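You operate a simulated robot arm through the tools that you are given. There is no shell and no other tool. Be economical: measure what you need, move in short steps, check, and stop when the job is done.

You are at the controls of a simulated robot arm. One attempt, no reset.

JOB
Move the ball from the green tub to the blue board.
Fine: green lid on edge at the lid rest; blue cover waits between board and cup shelf, then goes back over the ball.
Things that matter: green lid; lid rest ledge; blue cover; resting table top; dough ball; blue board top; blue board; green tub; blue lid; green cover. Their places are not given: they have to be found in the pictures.

Only the result counts: the job must be done as asked and must still hold three seconds after the hand-in. Knocking over, shifting, dropping, spilling or breaking anything else fails it. Lids that push on must go on centred and level and be pressed home; caps that screw on are set level and turned clockwise until they are tight.

ROBOT AND FRAMES
A 6-joint arm with a two-finger parallel gripper, fixed in place. Base frame: the origin is at the foot of the arm, x ahead of it, y to its left, z up. Readings come in cm, rad, newtons and seconds.
With the tool pointing down near the work surface it reaches from about 26 to 68 cm from the base axis. Its first joint turns from -1.152 to 1.152 rad. Payload 2.9 kg.
The tool frame sits at the grasp point between the pads (the TCP): z along the fingers, y along the line on which they close. The tips reach 3 cm beyond it. The gripper opens to 11 cm. The fingers are 2 cm wide and 1 cm thick; the gripper's body (4.8 by 11.2 cm) begins 5.5 cm behind the TCP.
Orientation is that of the tool frame in the base frame, as a unit quaternion [w, x, y, z]. With the fingers straight down and closing along the base's y, the tool's x points along the base's -x, its y along +y and its z along -z.

CONTROLS
- The arm moves only by the tool servo_tool. Its argument "motion" is one flat list of numbers, 6 for each row, row after row: the shift along the tool's x, y, z in units of 40 mm (1.0 is 40 mm), then the turn, a rotation vector about the tool's x, y, z in units of 6 degrees (1.0 is 6 degrees). In form: [dx, dy, dz, wx, wy, wz, dx, dy, dz, wx, wy, wz, ...]. A call has 1 to 8 rows; each row shifts and turns the commanded pose from where the row before left it, along the tool's axes as they then stand. "grip" is the opening, from 0 (shut) to 1 (fully open), set as the call begins (left out, the last holds). A call with a number of a shift or a turn outside -1 to 1 is refused whole. Rows are played at 5 a second. More than 5 cm and 0.15 rad between two rows, or a gripper value outside its range, and nothing of the call is played. Where a pose cannot be reached the arm comes as near as it can. A force on the tool above 40 N (or 10 N above the force at the start of the call, whichever is more), or a blocked arm, ends the call early, and 0.2 s more pass. Each finger travels about 10.8 cm/s and halts on what it meets, pressing with about 32 N; the grip force reading is that of the motor and also rises with nothing between the fingers. The clock runs only during rows and for 0.2 s after the last one: add rows that do not move to give the fingers time. It gives the time, the measured TCP pose, the force on the tool (base axes), the opening and the grip force at its end, in the units of the frame above (readings bear some noise), and new pictures: "views" is both (left out), scene, wrist or none.
- Cameras (640 x 400 px; columns grow to the right, rows downward): "scene" is fixed at [8.18, 44.69, 136.89]; the picture's right is [-0.67, -0.74, 0.00], its down [-0.53, 0.48, -0.70] and it looks along [0.52, -0.47, -0.71] (base axes); focal length 214 px, centre (320, 200). "wrist" rides on the gripper at [-3.6, 0, -5.7] in the tool frame; the picture's right is [0.00, -1.00, 0.00], its down [0.97, 0.00, -0.24] and it looks along [0.24, 0.00, 0.97] (tool axes); focal length 218 px, centre (320, 200).
- probe_pixels(camera, pixels): for up to 12 pixels [column, row] of the newest picture of that camera ("zoom" is the newest enlarged one), the place [x, y, z] in the base frame of the surface seen there, good to about 0.2 cm. No time passes.
- zoom(camera, box): a new picture of the part [left, top, right, bottom] of that camera's present view, enlarged. No time passes.
- sign_off(): hands the job in; it is judged then, once.

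Keep the steps short. Do not move on a guess: measure, check each grasp and each placing, and mend mistakes. In all there are 80 turns and 120 pictures (those below and enlarged ones count). Leave the gripper open and the arm clear of the work at the hand-in unless told otherwise, and finish with a single line.

The tools are called as name(argument=value, ...) on one line, values as JSON. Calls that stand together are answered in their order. servo_tool: Moves the arm, as the interface text tells. Its arguments: {"type":"object","properties":{"motion":{"type":"array","items":{"type":"number"}},"grip":{"type":"number"},"views":{"type":"string","enum":["both","scene","wrist","none"]}},"required":["motion"]} The other tools are called the same way: probe_pixels (camera, pixels) gives the place of the surface under pixels of a picture; zoom (camera, box) takes an enlarged picture of a part of a camera's view; sign_off () hands the job in.

At the start:

```text
time_s: 0.0
position: [38.8, 3.25, 119.22]
orientation: [0.0, 0.0, 1.0, 0.0]
contact_force: [-0.1, -0.9, 0.0]
finger_gap: 11.0
gripper_force: 0.1
```

scene: 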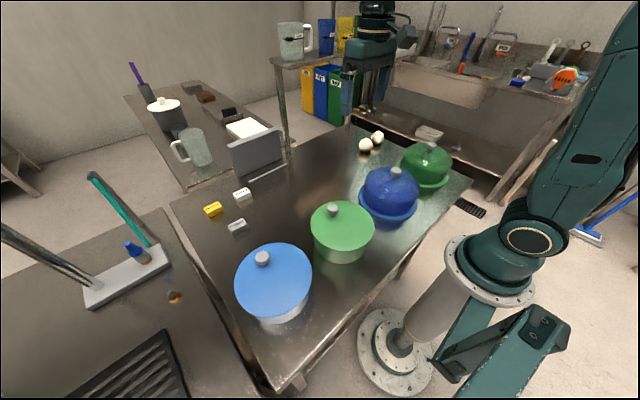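
wrist: 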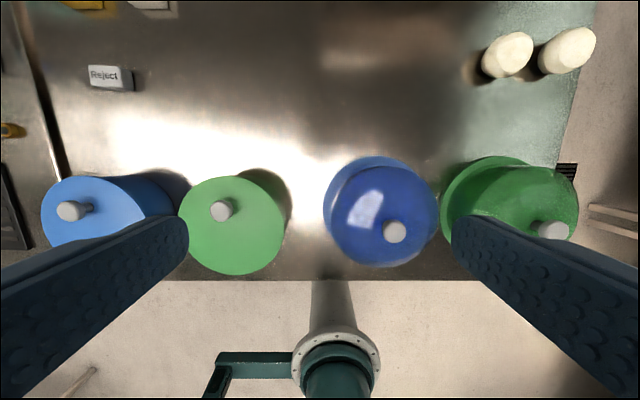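

I start by enlarging the regions of the scene picture that hold the tubs, covers and lid rest.

zoom(camera="scene", box=[160, 100, 320, 200])

zoom(camera="scene", box=[300, 110, 480, 270])

probe_pixels(camera="scene", pixels=[[334, 209], [342, 230], [315, 235], [372, 235], [343, 205], [397, 171], [390, 185], [388, 213], [362, 202], [416, 210], [257, 145], [268, 172]])

probe_pixels(camera="wrist", pixels=[[222, 210], [181, 225], [285, 225], [235, 176], [235, 273], [395, 231], [380, 157], [330, 190], [507, 55], [568, 50], [550, 230], [350, 100]])

```text
4.00 times, centred on (240, 150) of scene
```

zoom: 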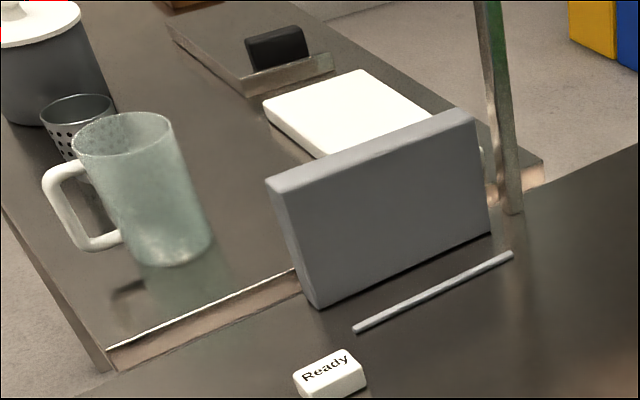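

```text
2.50 times, centred on (390, 190) of scene
```

zoom: 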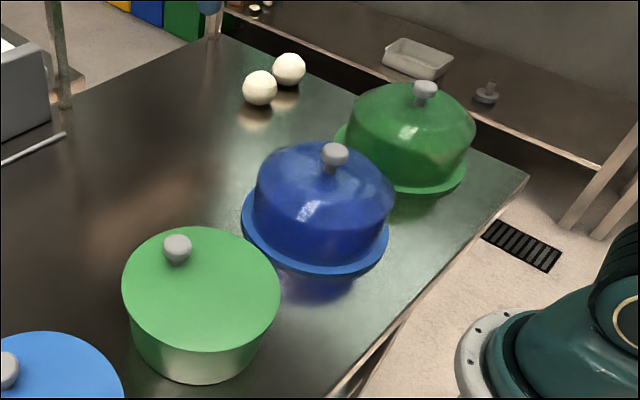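

```text
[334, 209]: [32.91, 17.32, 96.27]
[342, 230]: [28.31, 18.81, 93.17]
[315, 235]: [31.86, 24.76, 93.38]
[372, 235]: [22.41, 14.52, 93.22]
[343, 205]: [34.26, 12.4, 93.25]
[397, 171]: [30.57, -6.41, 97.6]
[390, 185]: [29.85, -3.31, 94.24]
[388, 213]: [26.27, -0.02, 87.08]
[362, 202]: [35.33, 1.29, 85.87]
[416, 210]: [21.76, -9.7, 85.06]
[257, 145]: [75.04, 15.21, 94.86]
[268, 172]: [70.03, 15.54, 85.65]
```

```text
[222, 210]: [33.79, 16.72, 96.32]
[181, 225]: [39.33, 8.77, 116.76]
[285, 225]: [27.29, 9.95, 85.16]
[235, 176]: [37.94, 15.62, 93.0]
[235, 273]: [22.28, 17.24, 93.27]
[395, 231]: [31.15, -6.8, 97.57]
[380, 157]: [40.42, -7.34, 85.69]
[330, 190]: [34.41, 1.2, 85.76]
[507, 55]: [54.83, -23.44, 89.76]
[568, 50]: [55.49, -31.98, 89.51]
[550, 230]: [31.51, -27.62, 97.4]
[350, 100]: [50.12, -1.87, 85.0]
```

The knobs of the lid and cover can be seen. I now measure the lid rest, its rod, the shelf post, and the rims of the tub and the board.

probe_pixels(camera="scene", pixels=[[228, 146], [279, 130], [240, 175], [281, 157], [249, 181], [287, 164], [233, 155], [262, 160], [311, 62], [292, 142], [255, 155], [281, 134]])

probe_pixels(camera="zoom", pixels=[[177, 247], [203, 308], [124, 290], [278, 290], [200, 230], [150, 240], [262, 250], [334, 152], [313, 268], [245, 215], [387, 235], [345, 272]])

zoom(camera="wrist", box=[170, 130, 450, 305])

```text
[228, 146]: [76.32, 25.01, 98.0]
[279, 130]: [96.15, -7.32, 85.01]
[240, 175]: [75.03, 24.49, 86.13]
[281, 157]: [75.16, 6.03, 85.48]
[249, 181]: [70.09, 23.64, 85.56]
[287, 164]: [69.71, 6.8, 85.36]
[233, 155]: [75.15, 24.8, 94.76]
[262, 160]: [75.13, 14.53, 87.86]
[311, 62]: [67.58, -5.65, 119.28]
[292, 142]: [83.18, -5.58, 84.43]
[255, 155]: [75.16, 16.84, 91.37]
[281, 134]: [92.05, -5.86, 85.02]
```

```text
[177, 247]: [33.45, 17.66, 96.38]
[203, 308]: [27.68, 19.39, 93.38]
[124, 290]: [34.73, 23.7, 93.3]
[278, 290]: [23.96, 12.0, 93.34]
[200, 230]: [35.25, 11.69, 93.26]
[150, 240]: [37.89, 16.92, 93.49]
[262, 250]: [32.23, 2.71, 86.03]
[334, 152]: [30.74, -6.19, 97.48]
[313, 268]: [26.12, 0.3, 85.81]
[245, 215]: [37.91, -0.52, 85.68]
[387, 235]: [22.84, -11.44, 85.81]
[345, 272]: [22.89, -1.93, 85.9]
```

```text
2.29 times, centred on (310, 218) of wrist
```

zoom: 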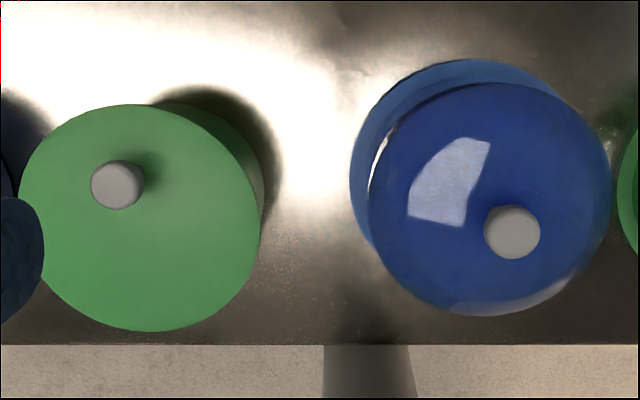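

The backrest face is at x≈75.1 and the rod at x≈70. Next I measure the green lid's rim, the cover's edge, and how far the raised shelf extends, since it may be in the way.

probe_pixels(camera="zoom", pixels=[[23, 180], [255, 225], [135, 108], [160, 327], [60, 130], [228, 150], [225, 290], [65, 295], [117, 183], [512, 228], [460, 62], [352, 180]])

zoom(camera="scene", box=[250, 0, 450, 125])

probe_pixels(camera="scene", pixels=[[274, 66], [272, 58], [300, 63], [340, 58], [290, 55], [398, 58], [281, 100], [285, 148], [348, 70], [290, 40], [327, 35], [344, 30]])

```text
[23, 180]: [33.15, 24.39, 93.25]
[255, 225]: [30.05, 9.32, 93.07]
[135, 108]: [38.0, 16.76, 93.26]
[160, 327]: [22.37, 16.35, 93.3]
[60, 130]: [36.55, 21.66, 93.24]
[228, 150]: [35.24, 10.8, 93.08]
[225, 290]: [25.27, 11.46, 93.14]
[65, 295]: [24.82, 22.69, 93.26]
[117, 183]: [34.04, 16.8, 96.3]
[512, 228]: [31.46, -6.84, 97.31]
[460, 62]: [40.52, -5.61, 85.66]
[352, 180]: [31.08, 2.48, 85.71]
```

```text
3.20 times, centred on (350, 62) of scene
```

zoom: 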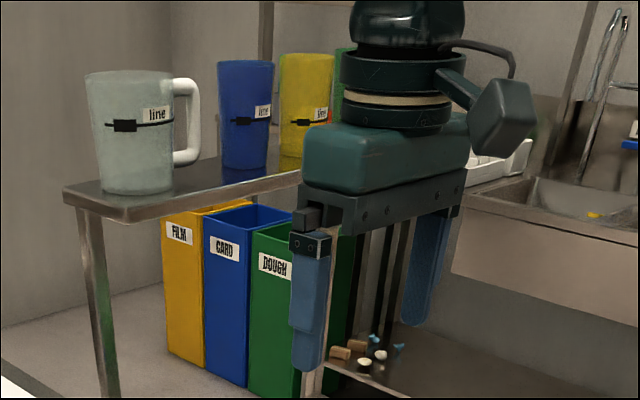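

```text
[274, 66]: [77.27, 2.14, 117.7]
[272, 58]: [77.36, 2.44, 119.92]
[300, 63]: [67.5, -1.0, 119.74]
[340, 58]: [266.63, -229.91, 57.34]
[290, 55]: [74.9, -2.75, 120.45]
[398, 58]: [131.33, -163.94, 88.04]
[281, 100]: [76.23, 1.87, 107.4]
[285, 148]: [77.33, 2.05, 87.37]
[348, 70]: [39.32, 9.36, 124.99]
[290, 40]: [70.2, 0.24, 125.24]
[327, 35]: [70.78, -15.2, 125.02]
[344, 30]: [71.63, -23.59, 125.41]
```

The green lid's centre is about (30.2, 16.9) with radius 7.8, and its knob is off-centre at about (33.7, 17). I'll move above the knob and turn the tool 90° so the fingers close along x. That way the off-centre weight can't twist the lid in the grip.

servo_tool(motion=[0.32, 0.86, 0, 0, 0, 0, 0.32, 0.86, 0, 0, 0, 0, 0.32, 0.86, 0, 0, 0, 0, 0.32, 0.86, 0, 0, 0, 0, 0, 0, 0, 0, 0, 1, 0, 0, 0, 0, 0, 1, 0, 0, 0, 0, 0, 1, 0, 0, 0, 0, 0, 1], views="none")

servo_tool(motion=[0, 0, 0, 0, 0, 1, 0, 0, 0, 0, 0, 1, 0, 0, 0, 0, 0, 1, 0, 0, 0, 0, 0, 1, 0, 0, 0, 0, 0, 1, 0, 0, 0, 0, 0, 1, 0, 0, 0, 0, 0, 1, 0, 0, 0, 0, 0, 1], views="none")

servo_tool(motion=[0, 0, 0, 0, 0, 1, 0, 0, 0, 0, 0, 1, 0, 0, 0, 0, 0, 1, 0, 0, 0.9, 0, 0, 0, 0, 0, 0.9, 0, 0, 0, 0, 0, 0.9, 0, 0, 0, 0, 0, 0, 0, 0, 0], views="both")

```text
time_s: 1.8
position: [33.64, 17.03, 119.17]
orientation: [0.001, 0.209, 0.978, 0.0]
contact_force: [0.2, 0.2, 0.6]
finger_gap: 10.97
gripper_force: 0.0
```

```text
time_s: 3.6
position: [33.76, 16.97, 119.19]
orientation: [0.0, 0.588, 0.809, 0.0]
contact_force: [-0.4, 1.1, -0.2]
finger_gap: 11.0
gripper_force: 0.2
```

```text
time_s: 5.2
position: [33.89, 16.77, 108.22]
orientation: [0.0, 0.707, 0.707, 0.0]
contact_force: [0.2, 0.0, -0.6]
finger_gap: 10.99
gripper_force: 0.0
```

scene: 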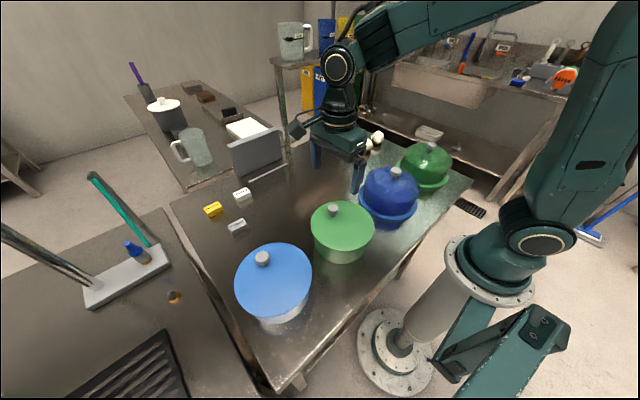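
wrist: 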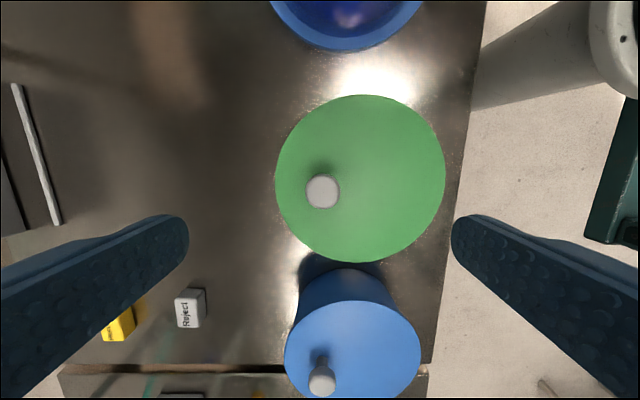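

The tool is now above the lid with the fingers along x. I probe the knob in the wrist view at (322,190) and the lid's rim to get exact places.

probe_pixels(camera="wrist", pixels=[[323, 190], [309, 190], [337, 190], [322, 177], [322, 204], [278, 180], [444, 180], [362, 98], [362, 260], [360, 45], [28, 110], [54, 215]])

zoom(camera="wrist", box=[260, 80, 460, 280])

```text
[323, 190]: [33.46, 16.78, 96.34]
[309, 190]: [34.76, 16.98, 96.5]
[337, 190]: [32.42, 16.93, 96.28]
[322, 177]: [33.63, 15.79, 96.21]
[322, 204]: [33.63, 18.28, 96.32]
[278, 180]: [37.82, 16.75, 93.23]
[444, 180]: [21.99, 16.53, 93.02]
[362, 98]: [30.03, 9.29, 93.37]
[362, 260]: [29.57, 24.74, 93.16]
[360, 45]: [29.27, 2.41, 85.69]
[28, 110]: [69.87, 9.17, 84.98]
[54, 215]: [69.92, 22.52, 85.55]
```

```text
2.00 times, centred on (360, 180) of wrist
```

zoom: 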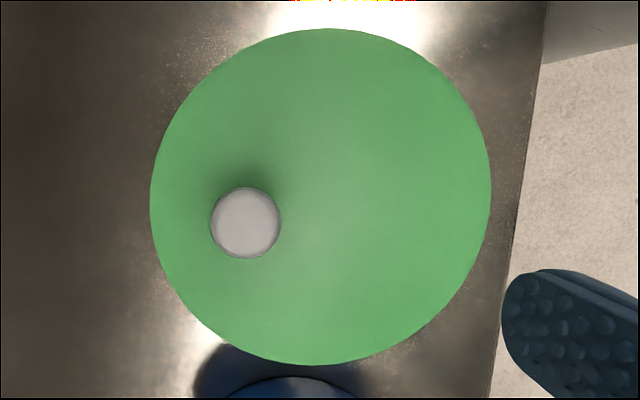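

The knob is centred at (33.6, 17.0) with its top at z=96.3 and about 2.8 cm wide. I shift slightly and go down to z≈96.9, with the tips just above the lid.

servo_tool(motion=[0.05, -0.06, 0.7, 0, 0, 0, 0, 0, 0.7, 0, 0, 0, 0, 0, 0.7, 0, 0, 0, 0, 0, 0.5, 0, 0, 0, 0, 0, 0.23, 0, 0, 0, 0, 0, 0, 0, 0, 0], grip=0.6, views="scene")

```text
time_s: 6.6
position: [33.47, 16.9, 97.1]
orientation: [0.0, 0.707, 0.707, 0.0]
contact_force: [0.2, -0.6, -0.1]
finger_gap: 6.61
gripper_force: 0.0
```

scene: 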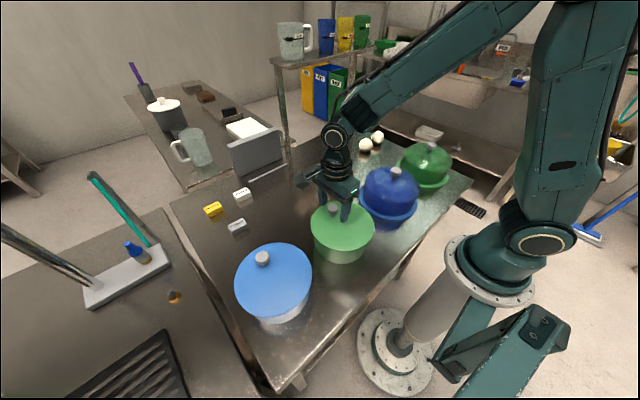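

The fingers straddle the knob. I close on it, then check.

servo_tool(motion=[0, 0, 0.06, 0, 0, 0, 0, 0, 0, 0, 0, 0, 0, 0, 0, 0, 0, 0, 0, 0, 0, 0, 0, 0], grip=0, views="none")

servo_tool(motion=[0, 0, -0.15, 0, 0, 0, 0, 0, -0.15, 0, 0, 0, 0, 0, -0.2, 0, 0, 0, 0, 0, -0.3, 0, 0, 0, 0, 0, -0.4, 0, 0, 0, 0, 0, 0, 0, 0, 0], views="both")

```text
time_s: 7.6
position: [33.57, 17.14, 97.01]
orientation: [0.001, 0.708, 0.707, 0.001]
contact_force: [-3.3, -5.8, 23.1]
finger_gap: 2.84
gripper_force: 32.0
```

```text
time_s: 9.0
position: [33.34, 17.07, 101.63]
orientation: [0.0, 0.707, 0.707, 0.0]
contact_force: [0.1, 0.0, -1.0]
finger_gap: 2.57
gripper_force: 32.5
```

scene: 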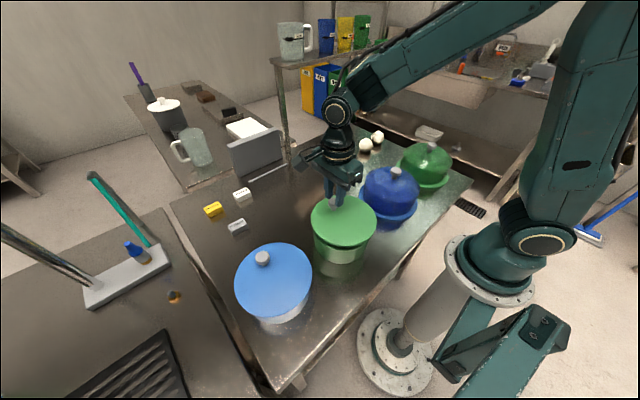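
wrist: 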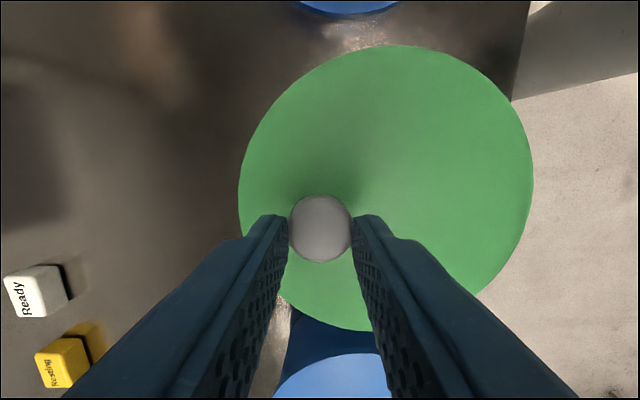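

The lid came off the tub and is in the grip. I check that it is level, how thick it is, and where it sits relative to the tool.

zoom(camera="scene", box=[290, 170, 400, 280])

probe_pixels(camera="wrist", pixels=[[243, 180], [528, 180], [400, 50], [330, 100], [480, 250], [385, 120], [321, 225], [370, 327]])

```text
3.64 times, centred on (345, 225) of scene
```

zoom: 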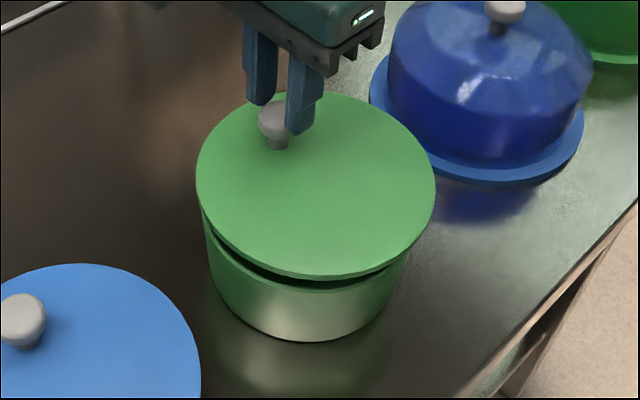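

```text
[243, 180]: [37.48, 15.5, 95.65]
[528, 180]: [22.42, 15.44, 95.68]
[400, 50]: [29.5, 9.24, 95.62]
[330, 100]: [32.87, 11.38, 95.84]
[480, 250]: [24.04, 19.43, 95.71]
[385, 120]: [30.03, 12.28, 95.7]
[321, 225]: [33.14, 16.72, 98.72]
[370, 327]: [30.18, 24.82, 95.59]
```

The lid is level, but the knob slipped down to the very tips: the TCP is 5.9 cm above the lid, where it was 3.75 at the grasp. I'll set the lid back on the tub and take a deeper grip.

servo_tool(motion=[0, 0, 0.2, 0, 0, 0, 0, 0, 0.2, 0, 0, 0, 0, 0, 0.12, 0, 0, 0, 0, 0, 0.05, 0, 0, 0, 0, 0, 0, 0, 0, 0], views="wrist")

zoom(camera="scene", box=[290, 170, 400, 280])

probe_pixels(camera="wrist", pixels=[[385, 120], [450, 200], [320, 225], [275, 180], [490, 180]])

```text
time_s: 10.2
position: [33.43, 17.14, 99.36]
orientation: [-0.001, 0.707, 0.707, 0.0]
contact_force: [0.1, -0.2, -1.1]
finger_gap: 2.54
gripper_force: 32.4
```

wrist: 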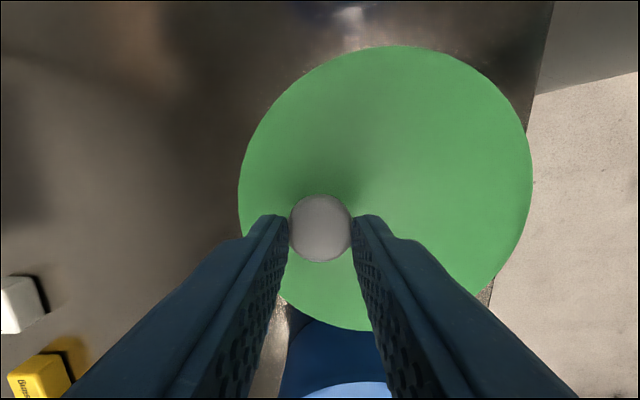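

```text
3.64 times, centred on (345, 225) of scene
```

zoom: 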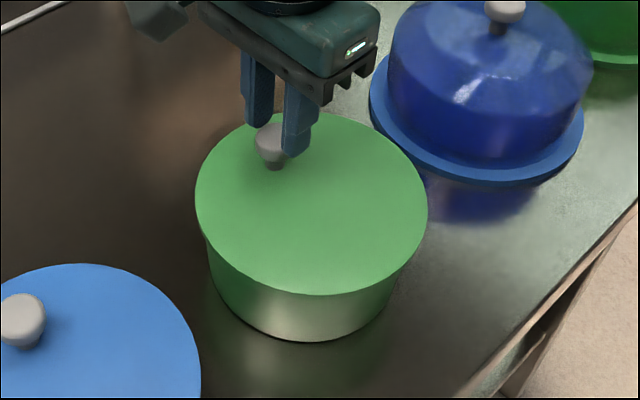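

```text
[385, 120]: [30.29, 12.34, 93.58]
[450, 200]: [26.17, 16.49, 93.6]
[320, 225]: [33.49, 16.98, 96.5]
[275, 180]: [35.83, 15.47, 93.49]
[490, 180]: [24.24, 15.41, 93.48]
```

The lid is about 0.3 cm above its seat. I lower it that last bit, open, and regrip deeper at TCP z≈97.15, just above where the tips touched the lid last time.

servo_tool(motion=[0, 0, 0.06, 0, 0, 0, 0, 0, 0, 0, 0, 0], views="none")

servo_tool(motion=[0, 0, 0, 0, 0, 0, 0, 0, 0, 0, 0, 0, 0, 0, 0, 0, 0, 0], grip=0.6, views="wrist")

probe_pixels(camera="wrist", pixels=[[385, 120], [450, 200], [320, 225], [275, 180], [490, 180]])

zoom(camera="scene", box=[310, 180, 370, 230])

```text
time_s: 10.8
position: [33.54, 17.19, 99.29]
orientation: [0.001, 0.707, 0.708, 0.001]
contact_force: [-1.8, -1.0, 12.1]
finger_gap: 2.52
gripper_force: 31.8
```

```text
time_s: 11.6
position: [33.44, 17.18, 99.13]
orientation: [0.0, 0.707, 0.707, 0.0]
contact_force: [0.5, 0.9, 0.1]
finger_gap: 6.6
gripper_force: 0.1
```

wrist: 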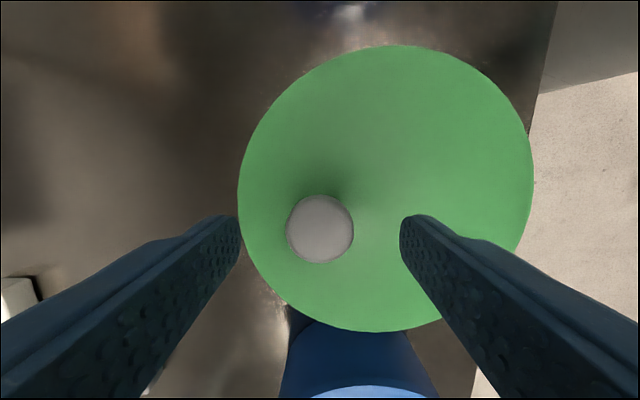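

```text
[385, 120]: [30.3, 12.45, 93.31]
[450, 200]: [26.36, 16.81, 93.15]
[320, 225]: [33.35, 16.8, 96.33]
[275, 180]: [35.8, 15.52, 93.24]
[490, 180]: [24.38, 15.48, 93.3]
```

```text
8.00 times, centred on (340, 205) of scene
```

zoom: 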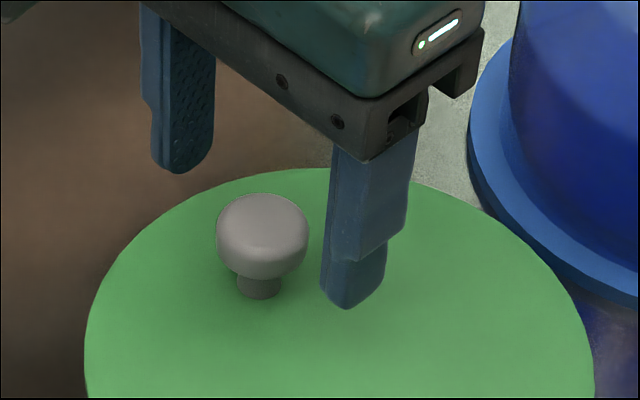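

The lid sits flat at z≈93.25 and the knob is a mushroom head on a thin neck. I go down 2 cm and close around the head.

servo_tool(motion=[0, 0, 0.25, 0, 0, 0, 0, 0, 0.22, 0, 0, 0, 0, 0, 0, 0, 0, 0], views="none")

servo_tool(motion=[0, 0, 0, 0, 0, 0, 0, 0, 0, 0, 0, 0, 0, 0, 0, 0, 0, 0, 0, 0, 0, 0, 0, 0], grip=0, views="none")

servo_tool(motion=[0, 0, -0.05, 0, 0, 0, 0, 0, -0.05, 0, 0, 0, 0, 0, -0.1, 0, 0, 0, 0, 0, -0.1, 0, 0, 0, 0, 0, -0.1, 0, 0, 0, 0, 0, -0.1, 0, 0, 0, 0, 0, 0, 0, 0, 0], views="wrist")

probe_pixels(camera="wrist", pixels=[[385, 120], [450, 200], [320, 225], [490, 180]])

zoom(camera="scene", box=[300, 170, 380, 240])

```text
time_s: 12.4
position: [33.43, 17.07, 97.31]
orientation: [0.0, 0.707, 0.708, 0.0]
contact_force: [-0.3, 0.1, -0.5]
finger_gap: 6.57
gripper_force: 0.1
```

```text
time_s: 13.4
position: [33.41, 17.03, 97.38]
orientation: [0.0, 0.708, 0.707, 0.0]
contact_force: [0.7, 1.0, 0.2]
finger_gap: 2.85
gripper_force: 32.4
```

```text
time_s: 15.0
position: [33.46, 17.13, 99.45]
orientation: [0.0, 0.707, 0.707, -0.001]
contact_force: [0.6, 0.5, -0.5]
finger_gap: 2.84
gripper_force: 32.0
```

wrist: 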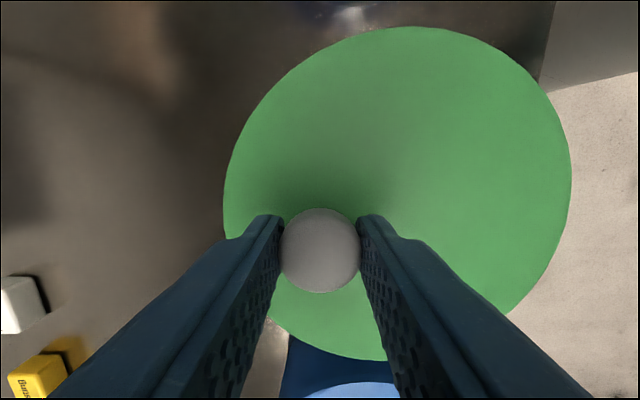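

```text
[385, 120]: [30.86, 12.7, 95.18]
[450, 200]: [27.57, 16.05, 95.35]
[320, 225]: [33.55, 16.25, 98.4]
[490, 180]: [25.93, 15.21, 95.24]
```

```text
5.71 times, centred on (340, 205) of scene
```

zoom: 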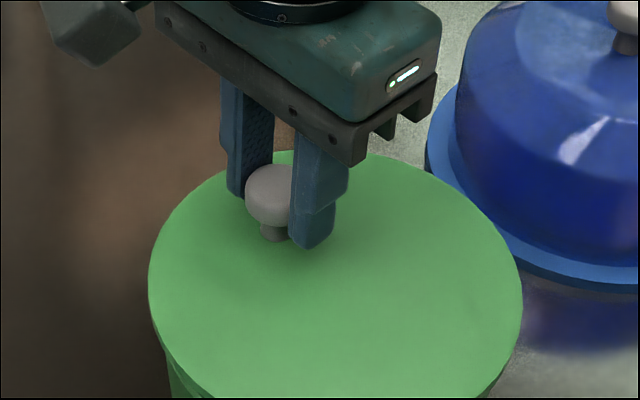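

The grip is firm now (gap 2.84, TCP 4.2 cm above the lid top, lid level). I lift higher and carry it ahead toward the lid rest.

servo_tool(motion=[0, 0, -0.4, 0, 0, 0, 0, 0, -0.6, 0, 0, 0, 0, 0, -0.6, 0, 0, 0, 0, 0, -0.6, 0, 0, 0, 0, 0, -0.6, 0, 0, 0, 0, 0, -0.4, 0, 0, 0, 0, 0, 0, 0, 0, 0], views="none")

servo_tool(motion=[-0.05, 0.4, 0, 0, 0, 0, -0.05, 0.6, 0, 0, 0, 0, -0.05, 0.6, 0, 0, 0, 0, -0.05, 0.6, 0, 0, 0, 0, -0.05, 0.6, 0, 0, 0, 0, -0.05, 0.6, 0, 0, 0, 0, -0.05, 0.4, 0, 0, 0, 0, 0, 0, 0, 0, 0, 0], views="both")

```text
time_s: 16.6
position: [33.52, 17.29, 111.95]
orientation: [0.0, 0.707, 0.707, 0.0]
contact_force: [0.6, -0.2, -1.3]
finger_gap: 2.87
gripper_force: 31.8
```

```text
time_s: 18.4
position: [48.75, 15.85, 112.14]
orientation: [0.0, 0.707, 0.707, 0.0]
contact_force: [0.5, 1.0, -2.1]
finger_gap: 2.84
gripper_force: 32.2
```

scene: 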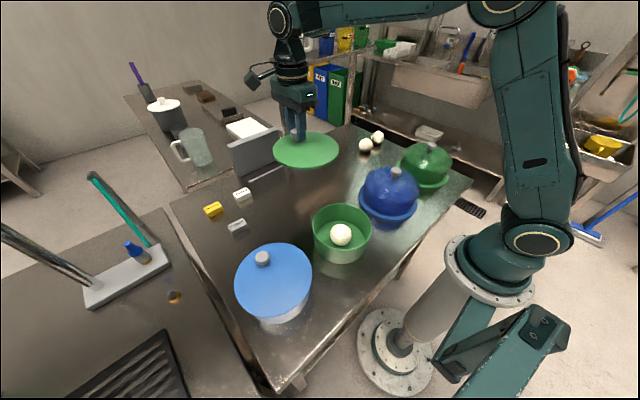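
wrist: 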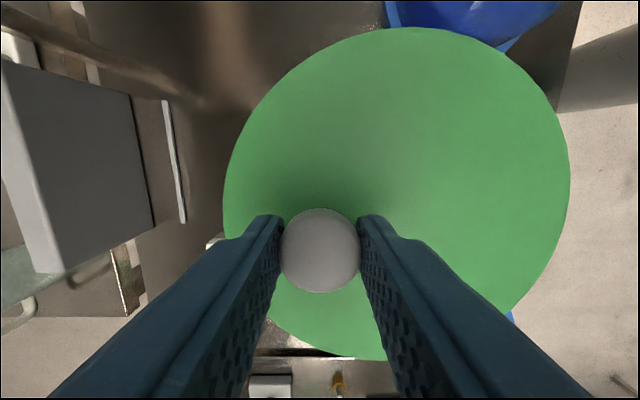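

The ball shows in the open tub at about (341,235). Now I pitch the tool forward about tool x so the lid comes on edge, first by 36°, then I check.

servo_tool(motion=[0, 0, 0, -1, 0, 0, 0, 0, 0, -1, 0, 0, 0, 0, 0, -1, 0, 0, 0, 0, 0, -1, 0, 0, 0, 0, 0, -1, 0, 0, 0, 0, 0, -1, 0, 0, 0, 0, 0, 0, 0, 0], views="scene")

```text
time_s: 20.0
position: [48.68, 15.8, 112.02]
orientation: [0.219, 0.673, 0.672, 0.22]
contact_force: [0.1, 0.2, -1.1]
finger_gap: 2.88
gripper_force: 32.1
```

scene: 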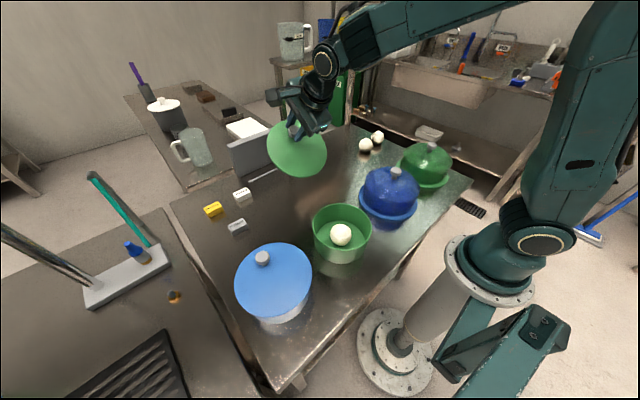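

The pitch goes the right way. I continue by 42° more, to 78° in all.

servo_tool(motion=[0, 0, 0, -1, 0, 0, 0, 0, 0, -1, 0, 0, 0, 0, 0, -1, 0, 0, 0, 0, 0, -1, 0, 0, 0, 0, 0, -1, 0, 0, 0, 0, 0, -1, 0, 0, 0, 0, 0, -1, 0, 0, 0, 0, 0, 0, 0, 0], views="both")

zoom(camera="scene", box=[210, 70, 370, 200])

```text
time_s: 21.8
position: [48.68, 15.71, 112.1]
orientation: [0.446, 0.549, 0.548, 0.446]
contact_force: [0.2, -0.3, -1.4]
finger_gap: 2.86
gripper_force: 31.6
```

scene: 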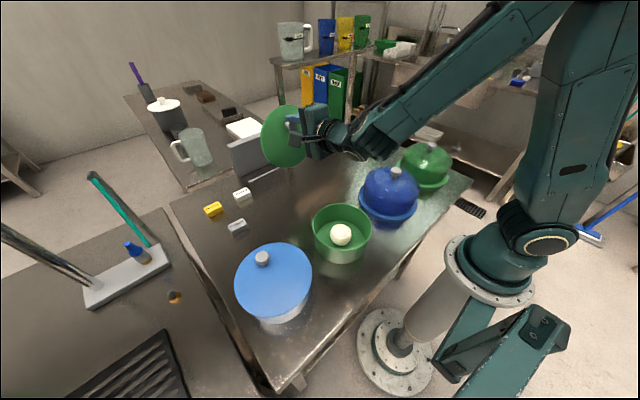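
wrist: 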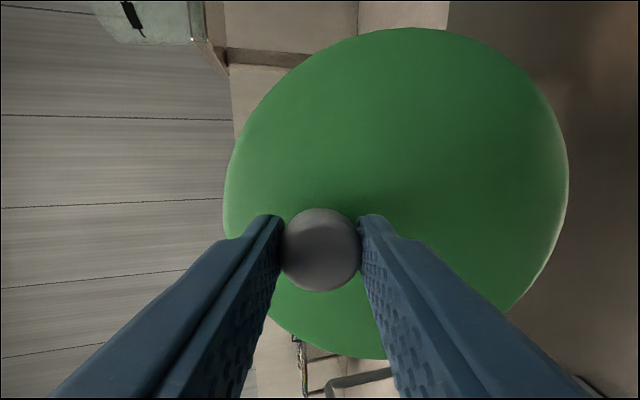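

```text
3.08 times, centred on (290, 135) of scene
```

zoom: 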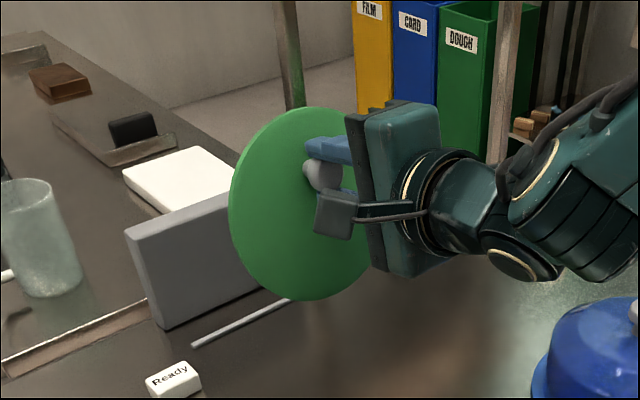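

The lid is on edge at 78°, and its knob side faces the arm. I carry it toward the slot between rod and backrest, staying high, and stop short for a look.

servo_tool(motion=[0, -0.17, 0.5, 0, 0, 0, 0, -0.17, 0.6, 0, 0, 0, 0, -0.17, 0.7, 0, 0, 0, 0, -0.17, 0.7, 0, 0, 0, 0, -0.17, 0.7, 0, 0, 0, 0, -0.17, 0.7, 0, 0, 0, 0, -0.17, 0.5, 0, 0, 0, 0, 0, 0, 0, 0, 0], views="scene")

zoom(camera="scene", box=[210, 90, 340, 200])

```text
time_s: 23.6
position: [64.93, 15.55, 103.81]
orientation: [0.445, 0.549, 0.55, 0.445]
contact_force: [-0.1, 0.9, -0.5]
finger_gap: 2.89
gripper_force: 32.3
```

scene: 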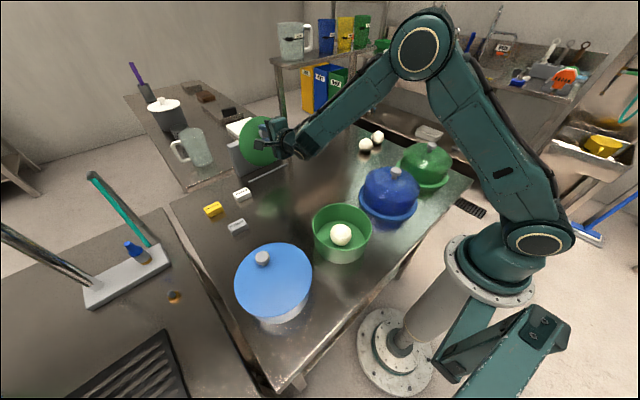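

```text
3.64 times, centred on (275, 145) of scene
```

zoom: 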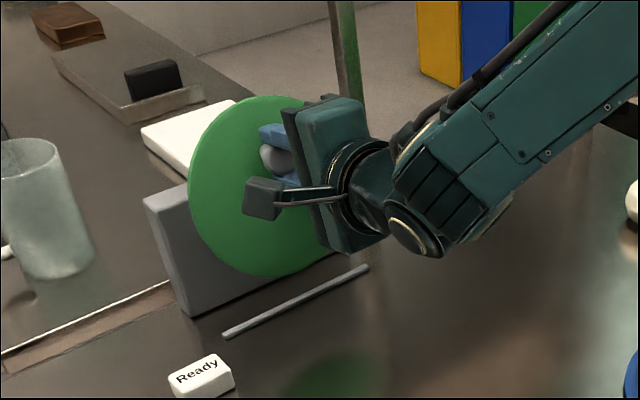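

I move to directly over the slot at (69.3, 101) and probe the lid face and its lower edge.

servo_tool(motion=[0, -0.15, 0.4, 0, 0, 0, 0, -0.15, 0.4, 0, 0, 0, 0, -0.15, 0.42, 0, 0, 0, 0, 0, 0, 0, 0, 0], views="scene")

zoom(camera="scene", box=[210, 100, 310, 190])

```text
time_s: 24.6
position: [69.39, 15.79, 101.14]
orientation: [0.445, 0.55, 0.55, 0.444]
contact_force: [0.4, 0.1, -0.2]
finger_gap: 2.87
gripper_force: 32.4
```

scene: 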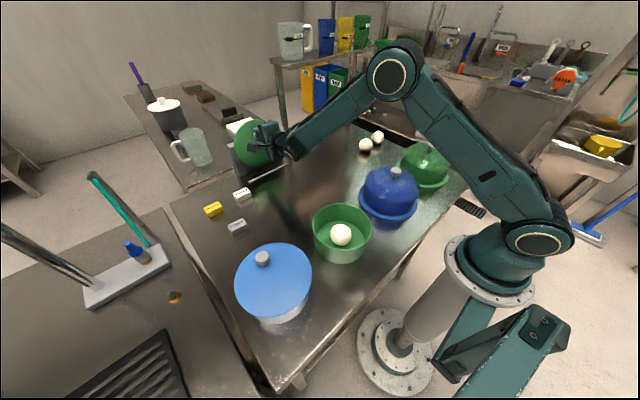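

```text
4.44 times, centred on (260, 145) of scene
```

zoom: 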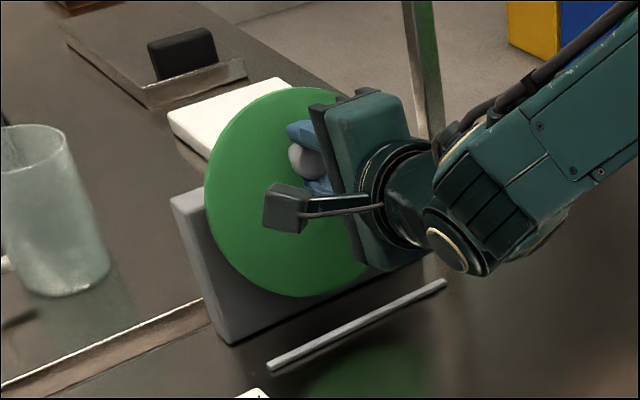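

probe_pixels(camera="zoom", pixels=[[285, 290], [300, 294], [315, 290], [280, 240], [240, 200], [280, 100], [215, 170], [335, 270], [350, 322], [350, 290], [225, 300], [370, 280]])

```text
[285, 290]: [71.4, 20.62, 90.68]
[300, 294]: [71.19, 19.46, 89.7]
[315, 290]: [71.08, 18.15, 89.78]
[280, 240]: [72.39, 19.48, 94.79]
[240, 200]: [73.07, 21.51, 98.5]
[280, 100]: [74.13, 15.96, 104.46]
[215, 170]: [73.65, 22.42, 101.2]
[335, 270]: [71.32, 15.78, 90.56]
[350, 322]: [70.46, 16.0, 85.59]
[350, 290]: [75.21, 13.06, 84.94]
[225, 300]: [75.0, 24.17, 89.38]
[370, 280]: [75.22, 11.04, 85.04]
```

The lid face matches my model: lower edge at about x 71.0, z 89.1. I lower it 3.5 cm and shift 0.3 cm forward, away from the rod.

servo_tool(motion=[0, -0.2, 0.1, 0, 0, 0, 0, -0.2, 0.055, 0, 0, 0, 0, -0.2, 0.05, 0, 0, 0, 0, -0.14, 0.03, 0, 0, 0, 0, -0.1, 0.02, 0, 0, 0, 0, 0, 0, 0, 0, 0], views="scene")

zoom(camera="scene", box=[210, 100, 310, 190])

```text
time_s: 26.0
position: [69.63, 15.89, 97.55]
orientation: [0.446, 0.549, 0.549, 0.445]
contact_force: [-9.5, 0.8, 6.1]
finger_gap: 2.83
gripper_force: 32.1
```

scene: 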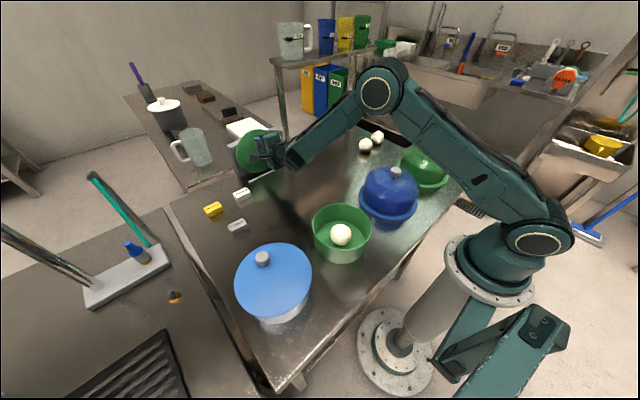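

```text
4.44 times, centred on (260, 145) of scene
```

zoom: 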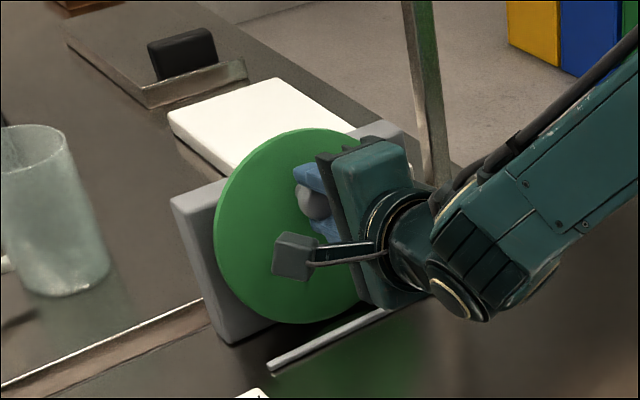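

The lid touches the backrest (−9.5 N in x). I back off 0.3 cm, go down a little, and probe the lower edge.

servo_tool(motion=[0, -0.01, -0.07, 0, 0, 0, 0, -0.05, 0, 0, 0, 0, 0, 0, 0, 0, 0, 0], views="scene")

zoom(camera="scene", box=[230, 130, 300, 190])

probe_pixels(camera="scene", pixels=[[278, 172], [272, 171], [268, 168], [265, 160], [262, 135]])

```text
time_s: 26.8
position: [69.24, 15.74, 97.62]
orientation: [0.447, 0.548, 0.548, 0.446]
contact_force: [-1.6, -1.4, 12.6]
finger_gap: 2.82
gripper_force: 31.7
```

scene: 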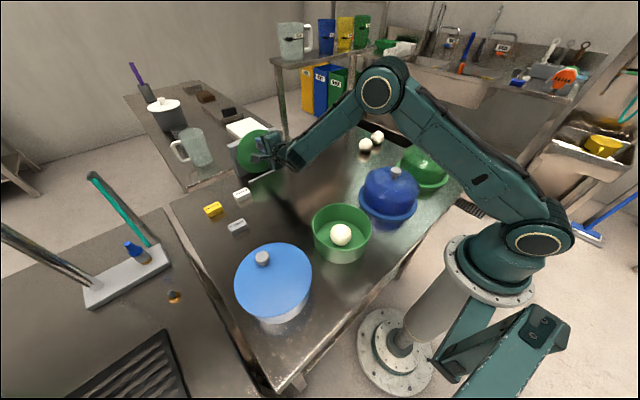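

```text
6.67 times, centred on (265, 160) of scene
```

zoom: 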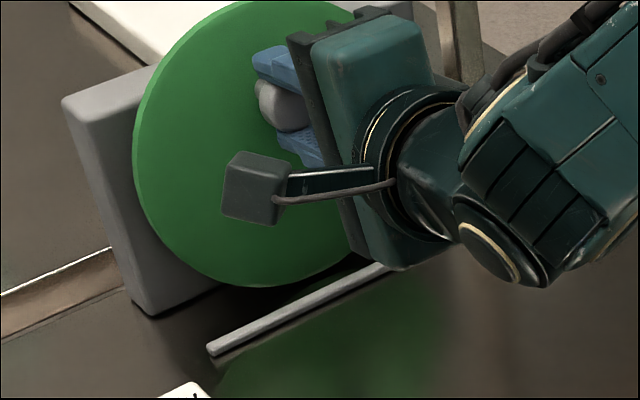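

```text
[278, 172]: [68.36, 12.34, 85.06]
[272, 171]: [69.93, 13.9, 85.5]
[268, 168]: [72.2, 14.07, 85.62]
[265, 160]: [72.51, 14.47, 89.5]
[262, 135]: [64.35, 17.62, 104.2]
```

There is an upward force of 12.6 N, so the lid's edge is standing on something. I make sure it is the table and not the rod.

probe_pixels(camera="zoom", pixels=[[250, 282], [265, 286], [280, 285], [265, 275], [265, 260], [230, 275], [300, 280], [290, 318], [300, 311], [280, 322], [250, 300], [320, 275]])

```text
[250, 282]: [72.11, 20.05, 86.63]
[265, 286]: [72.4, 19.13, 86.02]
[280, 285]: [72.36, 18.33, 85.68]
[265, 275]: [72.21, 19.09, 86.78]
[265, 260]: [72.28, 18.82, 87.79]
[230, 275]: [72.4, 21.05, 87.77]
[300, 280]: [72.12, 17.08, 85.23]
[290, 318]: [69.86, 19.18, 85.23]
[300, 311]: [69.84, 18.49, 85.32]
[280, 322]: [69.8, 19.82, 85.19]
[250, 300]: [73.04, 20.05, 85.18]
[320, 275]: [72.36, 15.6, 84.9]
```

probe_pixels(camera="zoom", pixels=[[200, 60], [230, 20], [170, 150], [200, 220], [150, 170], [280, 10], [215, 120], [100, 90]])

```text
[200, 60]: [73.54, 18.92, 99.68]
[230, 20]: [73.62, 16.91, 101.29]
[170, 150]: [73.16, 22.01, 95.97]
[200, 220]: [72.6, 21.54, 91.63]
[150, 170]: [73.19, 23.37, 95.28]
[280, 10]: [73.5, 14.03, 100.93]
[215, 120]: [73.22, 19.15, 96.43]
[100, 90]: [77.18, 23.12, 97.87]
```

The lid stands on the table at x≈72.2, clear of the rod, but it leans only about 5° because it turned in the grip against the backrest. I lift it slightly, tilt it 6° more toward the rest, and lower it again.

servo_tool(motion=[0, 0.15, -0.03, 0, 0, 0, 0, 0, 0, 0.5, 0, 0, 0, 0, 0, 0.5, 0, 0, 0, 0, 0, 0, 0, 0], views="scene")

zoom(camera="scene", box=[230, 130, 300, 190])

probe_pixels(camera="zoom", pixels=[[200, 60], [230, 20], [170, 150], [200, 220], [265, 250], [265, 265], [265, 278], [240, 270]])

```text
time_s: 27.8
position: [69.26, 15.74, 97.95]
orientation: [0.414, 0.573, 0.573, 0.415]
contact_force: [-0.9, 0.6, -0.7]
finger_gap: 2.83
gripper_force: 32.2
```

scene: 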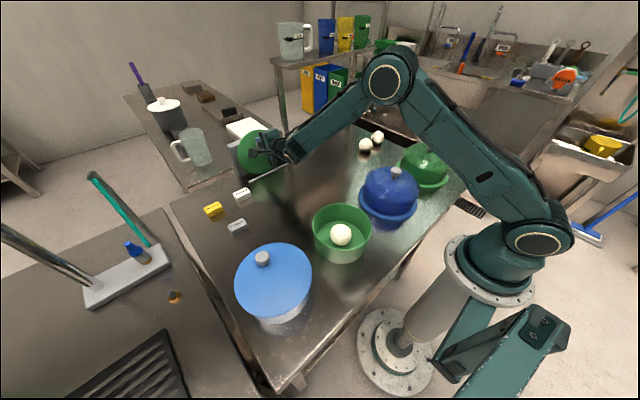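

```text
6.67 times, centred on (265, 160) of scene
```

zoom: 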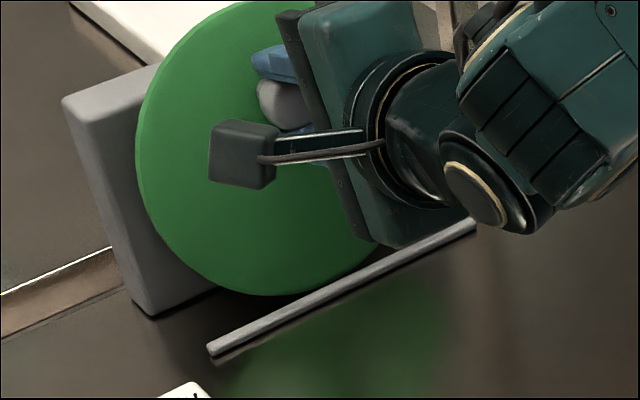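

```text
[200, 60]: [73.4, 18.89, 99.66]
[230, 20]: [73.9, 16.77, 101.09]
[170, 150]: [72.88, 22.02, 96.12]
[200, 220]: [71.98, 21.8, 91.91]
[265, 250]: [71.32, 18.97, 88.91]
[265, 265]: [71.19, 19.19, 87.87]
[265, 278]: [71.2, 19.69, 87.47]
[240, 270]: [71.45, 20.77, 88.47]
```

The lean is about 11.6°. I shift 0.5 cm forward and lower 0.5 cm until the lid touches the table.

servo_tool(motion=[0, 0.035, 0.1, 0, 0, 0, 0, -0.06, 0.02, 0, 0, 0, 0, -0.05, 0.02, 0, 0, 0, 0, 0, 0, 0, 0, 0], views="scene")

zoom(camera="scene", box=[230, 130, 300, 190])

probe_pixels(camera="zoom", pixels=[[200, 60], [230, 20], [170, 150], [200, 220], [265, 250], [265, 265], [265, 278], [290, 285]])

```text
time_s: 28.8
position: [69.65, 15.85, 97.78]
orientation: [0.417, 0.571, 0.571, 0.417]
contact_force: [-25.0, -4.5, 16.5]
finger_gap: 2.83
gripper_force: 32.5
```

scene: 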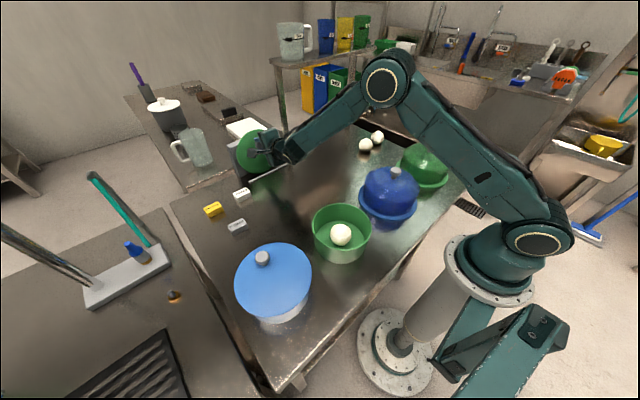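

```text
6.67 times, centred on (265, 160) of scene
```

zoom: 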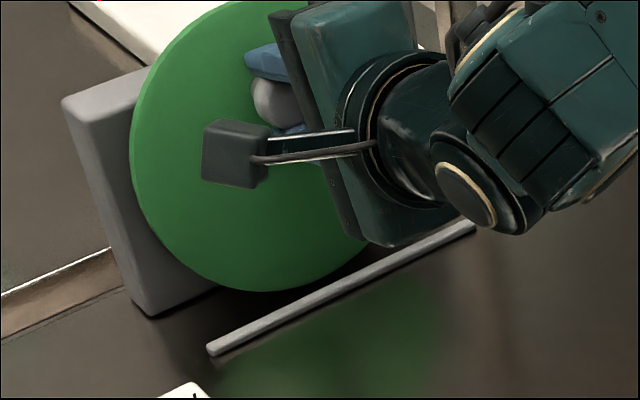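

```text
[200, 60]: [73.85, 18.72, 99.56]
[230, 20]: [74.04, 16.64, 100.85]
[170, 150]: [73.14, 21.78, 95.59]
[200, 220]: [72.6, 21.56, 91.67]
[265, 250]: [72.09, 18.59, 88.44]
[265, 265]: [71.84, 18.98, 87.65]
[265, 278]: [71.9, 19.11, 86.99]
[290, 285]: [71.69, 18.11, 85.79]
```

The lid rests against the backrest, leaning about 9° with its lower edge at x≈71.7 on the table. I relieve the pressing force before letting go.

servo_tool(motion=[0, -0.03, -0.05, 0, 0, 0, 0, 0, 0, 0, 0, 0], views="none")

```text
time_s: 29.4
position: [69.41, 15.82, 97.77]
orientation: [0.417, 0.571, 0.57, 0.419]
contact_force: [1.6, -0.2, 16.2]
finger_gap: 2.8
gripper_force: 32.2
```

servo_tool(motion=[0, 0.025, 0.01, 0, 0, 0, 0, 0, 0, 0, 0, 0], views="none")

servo_tool(motion=[0, 0, 0, 0, 0, 0, 0, 0, 0, 0, 0, 0, 0, 0, 0, 0, 0, 0], grip=0.4, views="scene")

zoom(camera="scene", box=[230, 130, 300, 190])

probe_pixels(camera="zoom", pixels=[[200, 60], [230, 20], [170, 150], [200, 220], [265, 250], [265, 265], [265, 278], [290, 285]])

```text
time_s: 30.0
position: [69.66, 15.85, 97.64]
orientation: [0.416, 0.572, 0.571, 0.418]
contact_force: [-1.5, 1.3, 19.9]
finger_gap: 2.82
gripper_force: 31.8
```

```text
time_s: 30.8
position: [69.39, 15.87, 97.52]
orientation: [0.416, 0.572, 0.572, 0.415]
contact_force: [-0.4, -0.6, -0.3]
finger_gap: 4.39
gripper_force: 0.0
```

scene: 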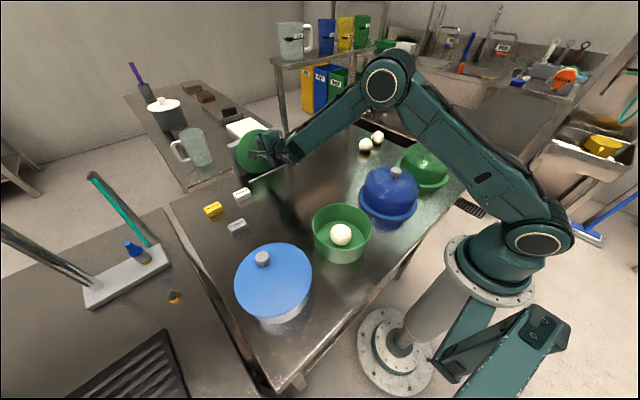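

```text
6.67 times, centred on (265, 160) of scene
```

zoom: 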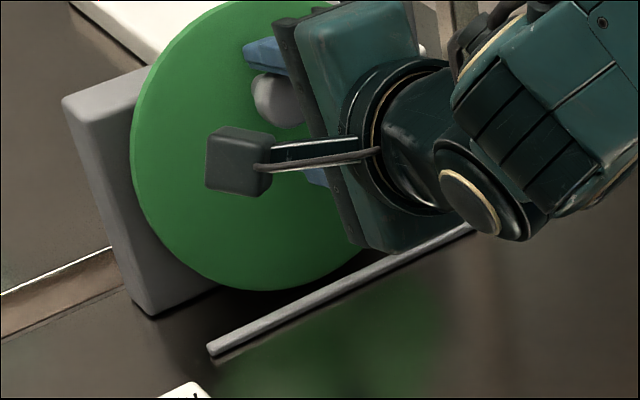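

```text
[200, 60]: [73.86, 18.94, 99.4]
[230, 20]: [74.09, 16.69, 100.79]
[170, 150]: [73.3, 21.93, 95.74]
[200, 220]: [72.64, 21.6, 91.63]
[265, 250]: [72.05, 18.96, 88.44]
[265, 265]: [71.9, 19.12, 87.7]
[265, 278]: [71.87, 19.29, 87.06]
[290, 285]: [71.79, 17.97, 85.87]
```

The lid stands alone and hasn't moved. I open wider and back straight out along the tool.

servo_tool(motion=[0, 0, 0, 0, 0, 0, 0, 0, 0, 0, 0, 0, 0, 0, -0.2, 0, 0, 0, 0, 0, -0.4, 0, 0, 0, 0, 0, -0.6, 0, 0, 0, 0, 0, -0.8, 0, 0, 0, 0, 0, -0.8, 0, 0, 0, 0, 0, 0, 0, 0, 0], grip=0.75, views="scene")

zoom(camera="scene", box=[220, 100, 320, 190])

```text
time_s: 32.6
position: [58.99, 15.69, 101.09]
orientation: [0.416, 0.572, 0.572, 0.415]
contact_force: [-0.3, 0.2, -0.5]
finger_gap: 8.28
gripper_force: 0.0
```

scene: 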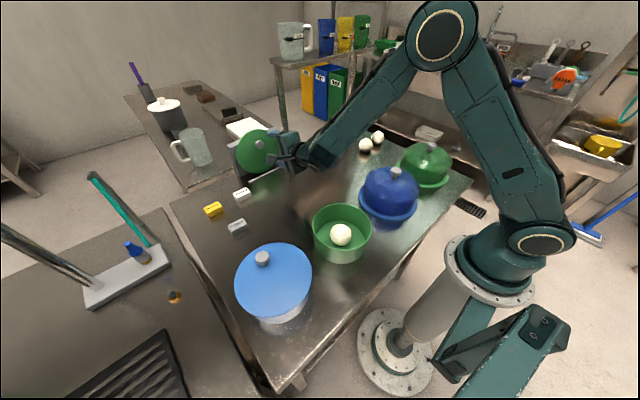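

```text
4.44 times, centred on (270, 145) of scene
```

zoom: 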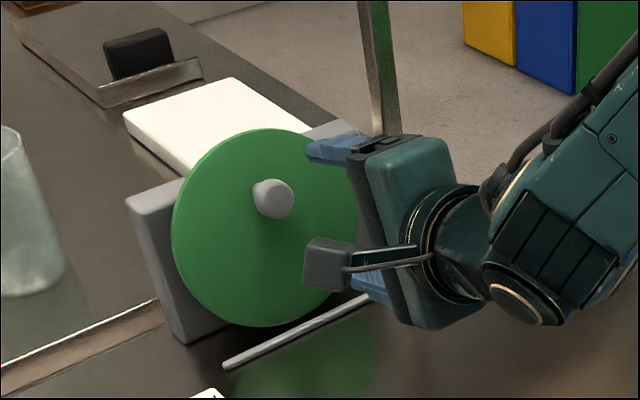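

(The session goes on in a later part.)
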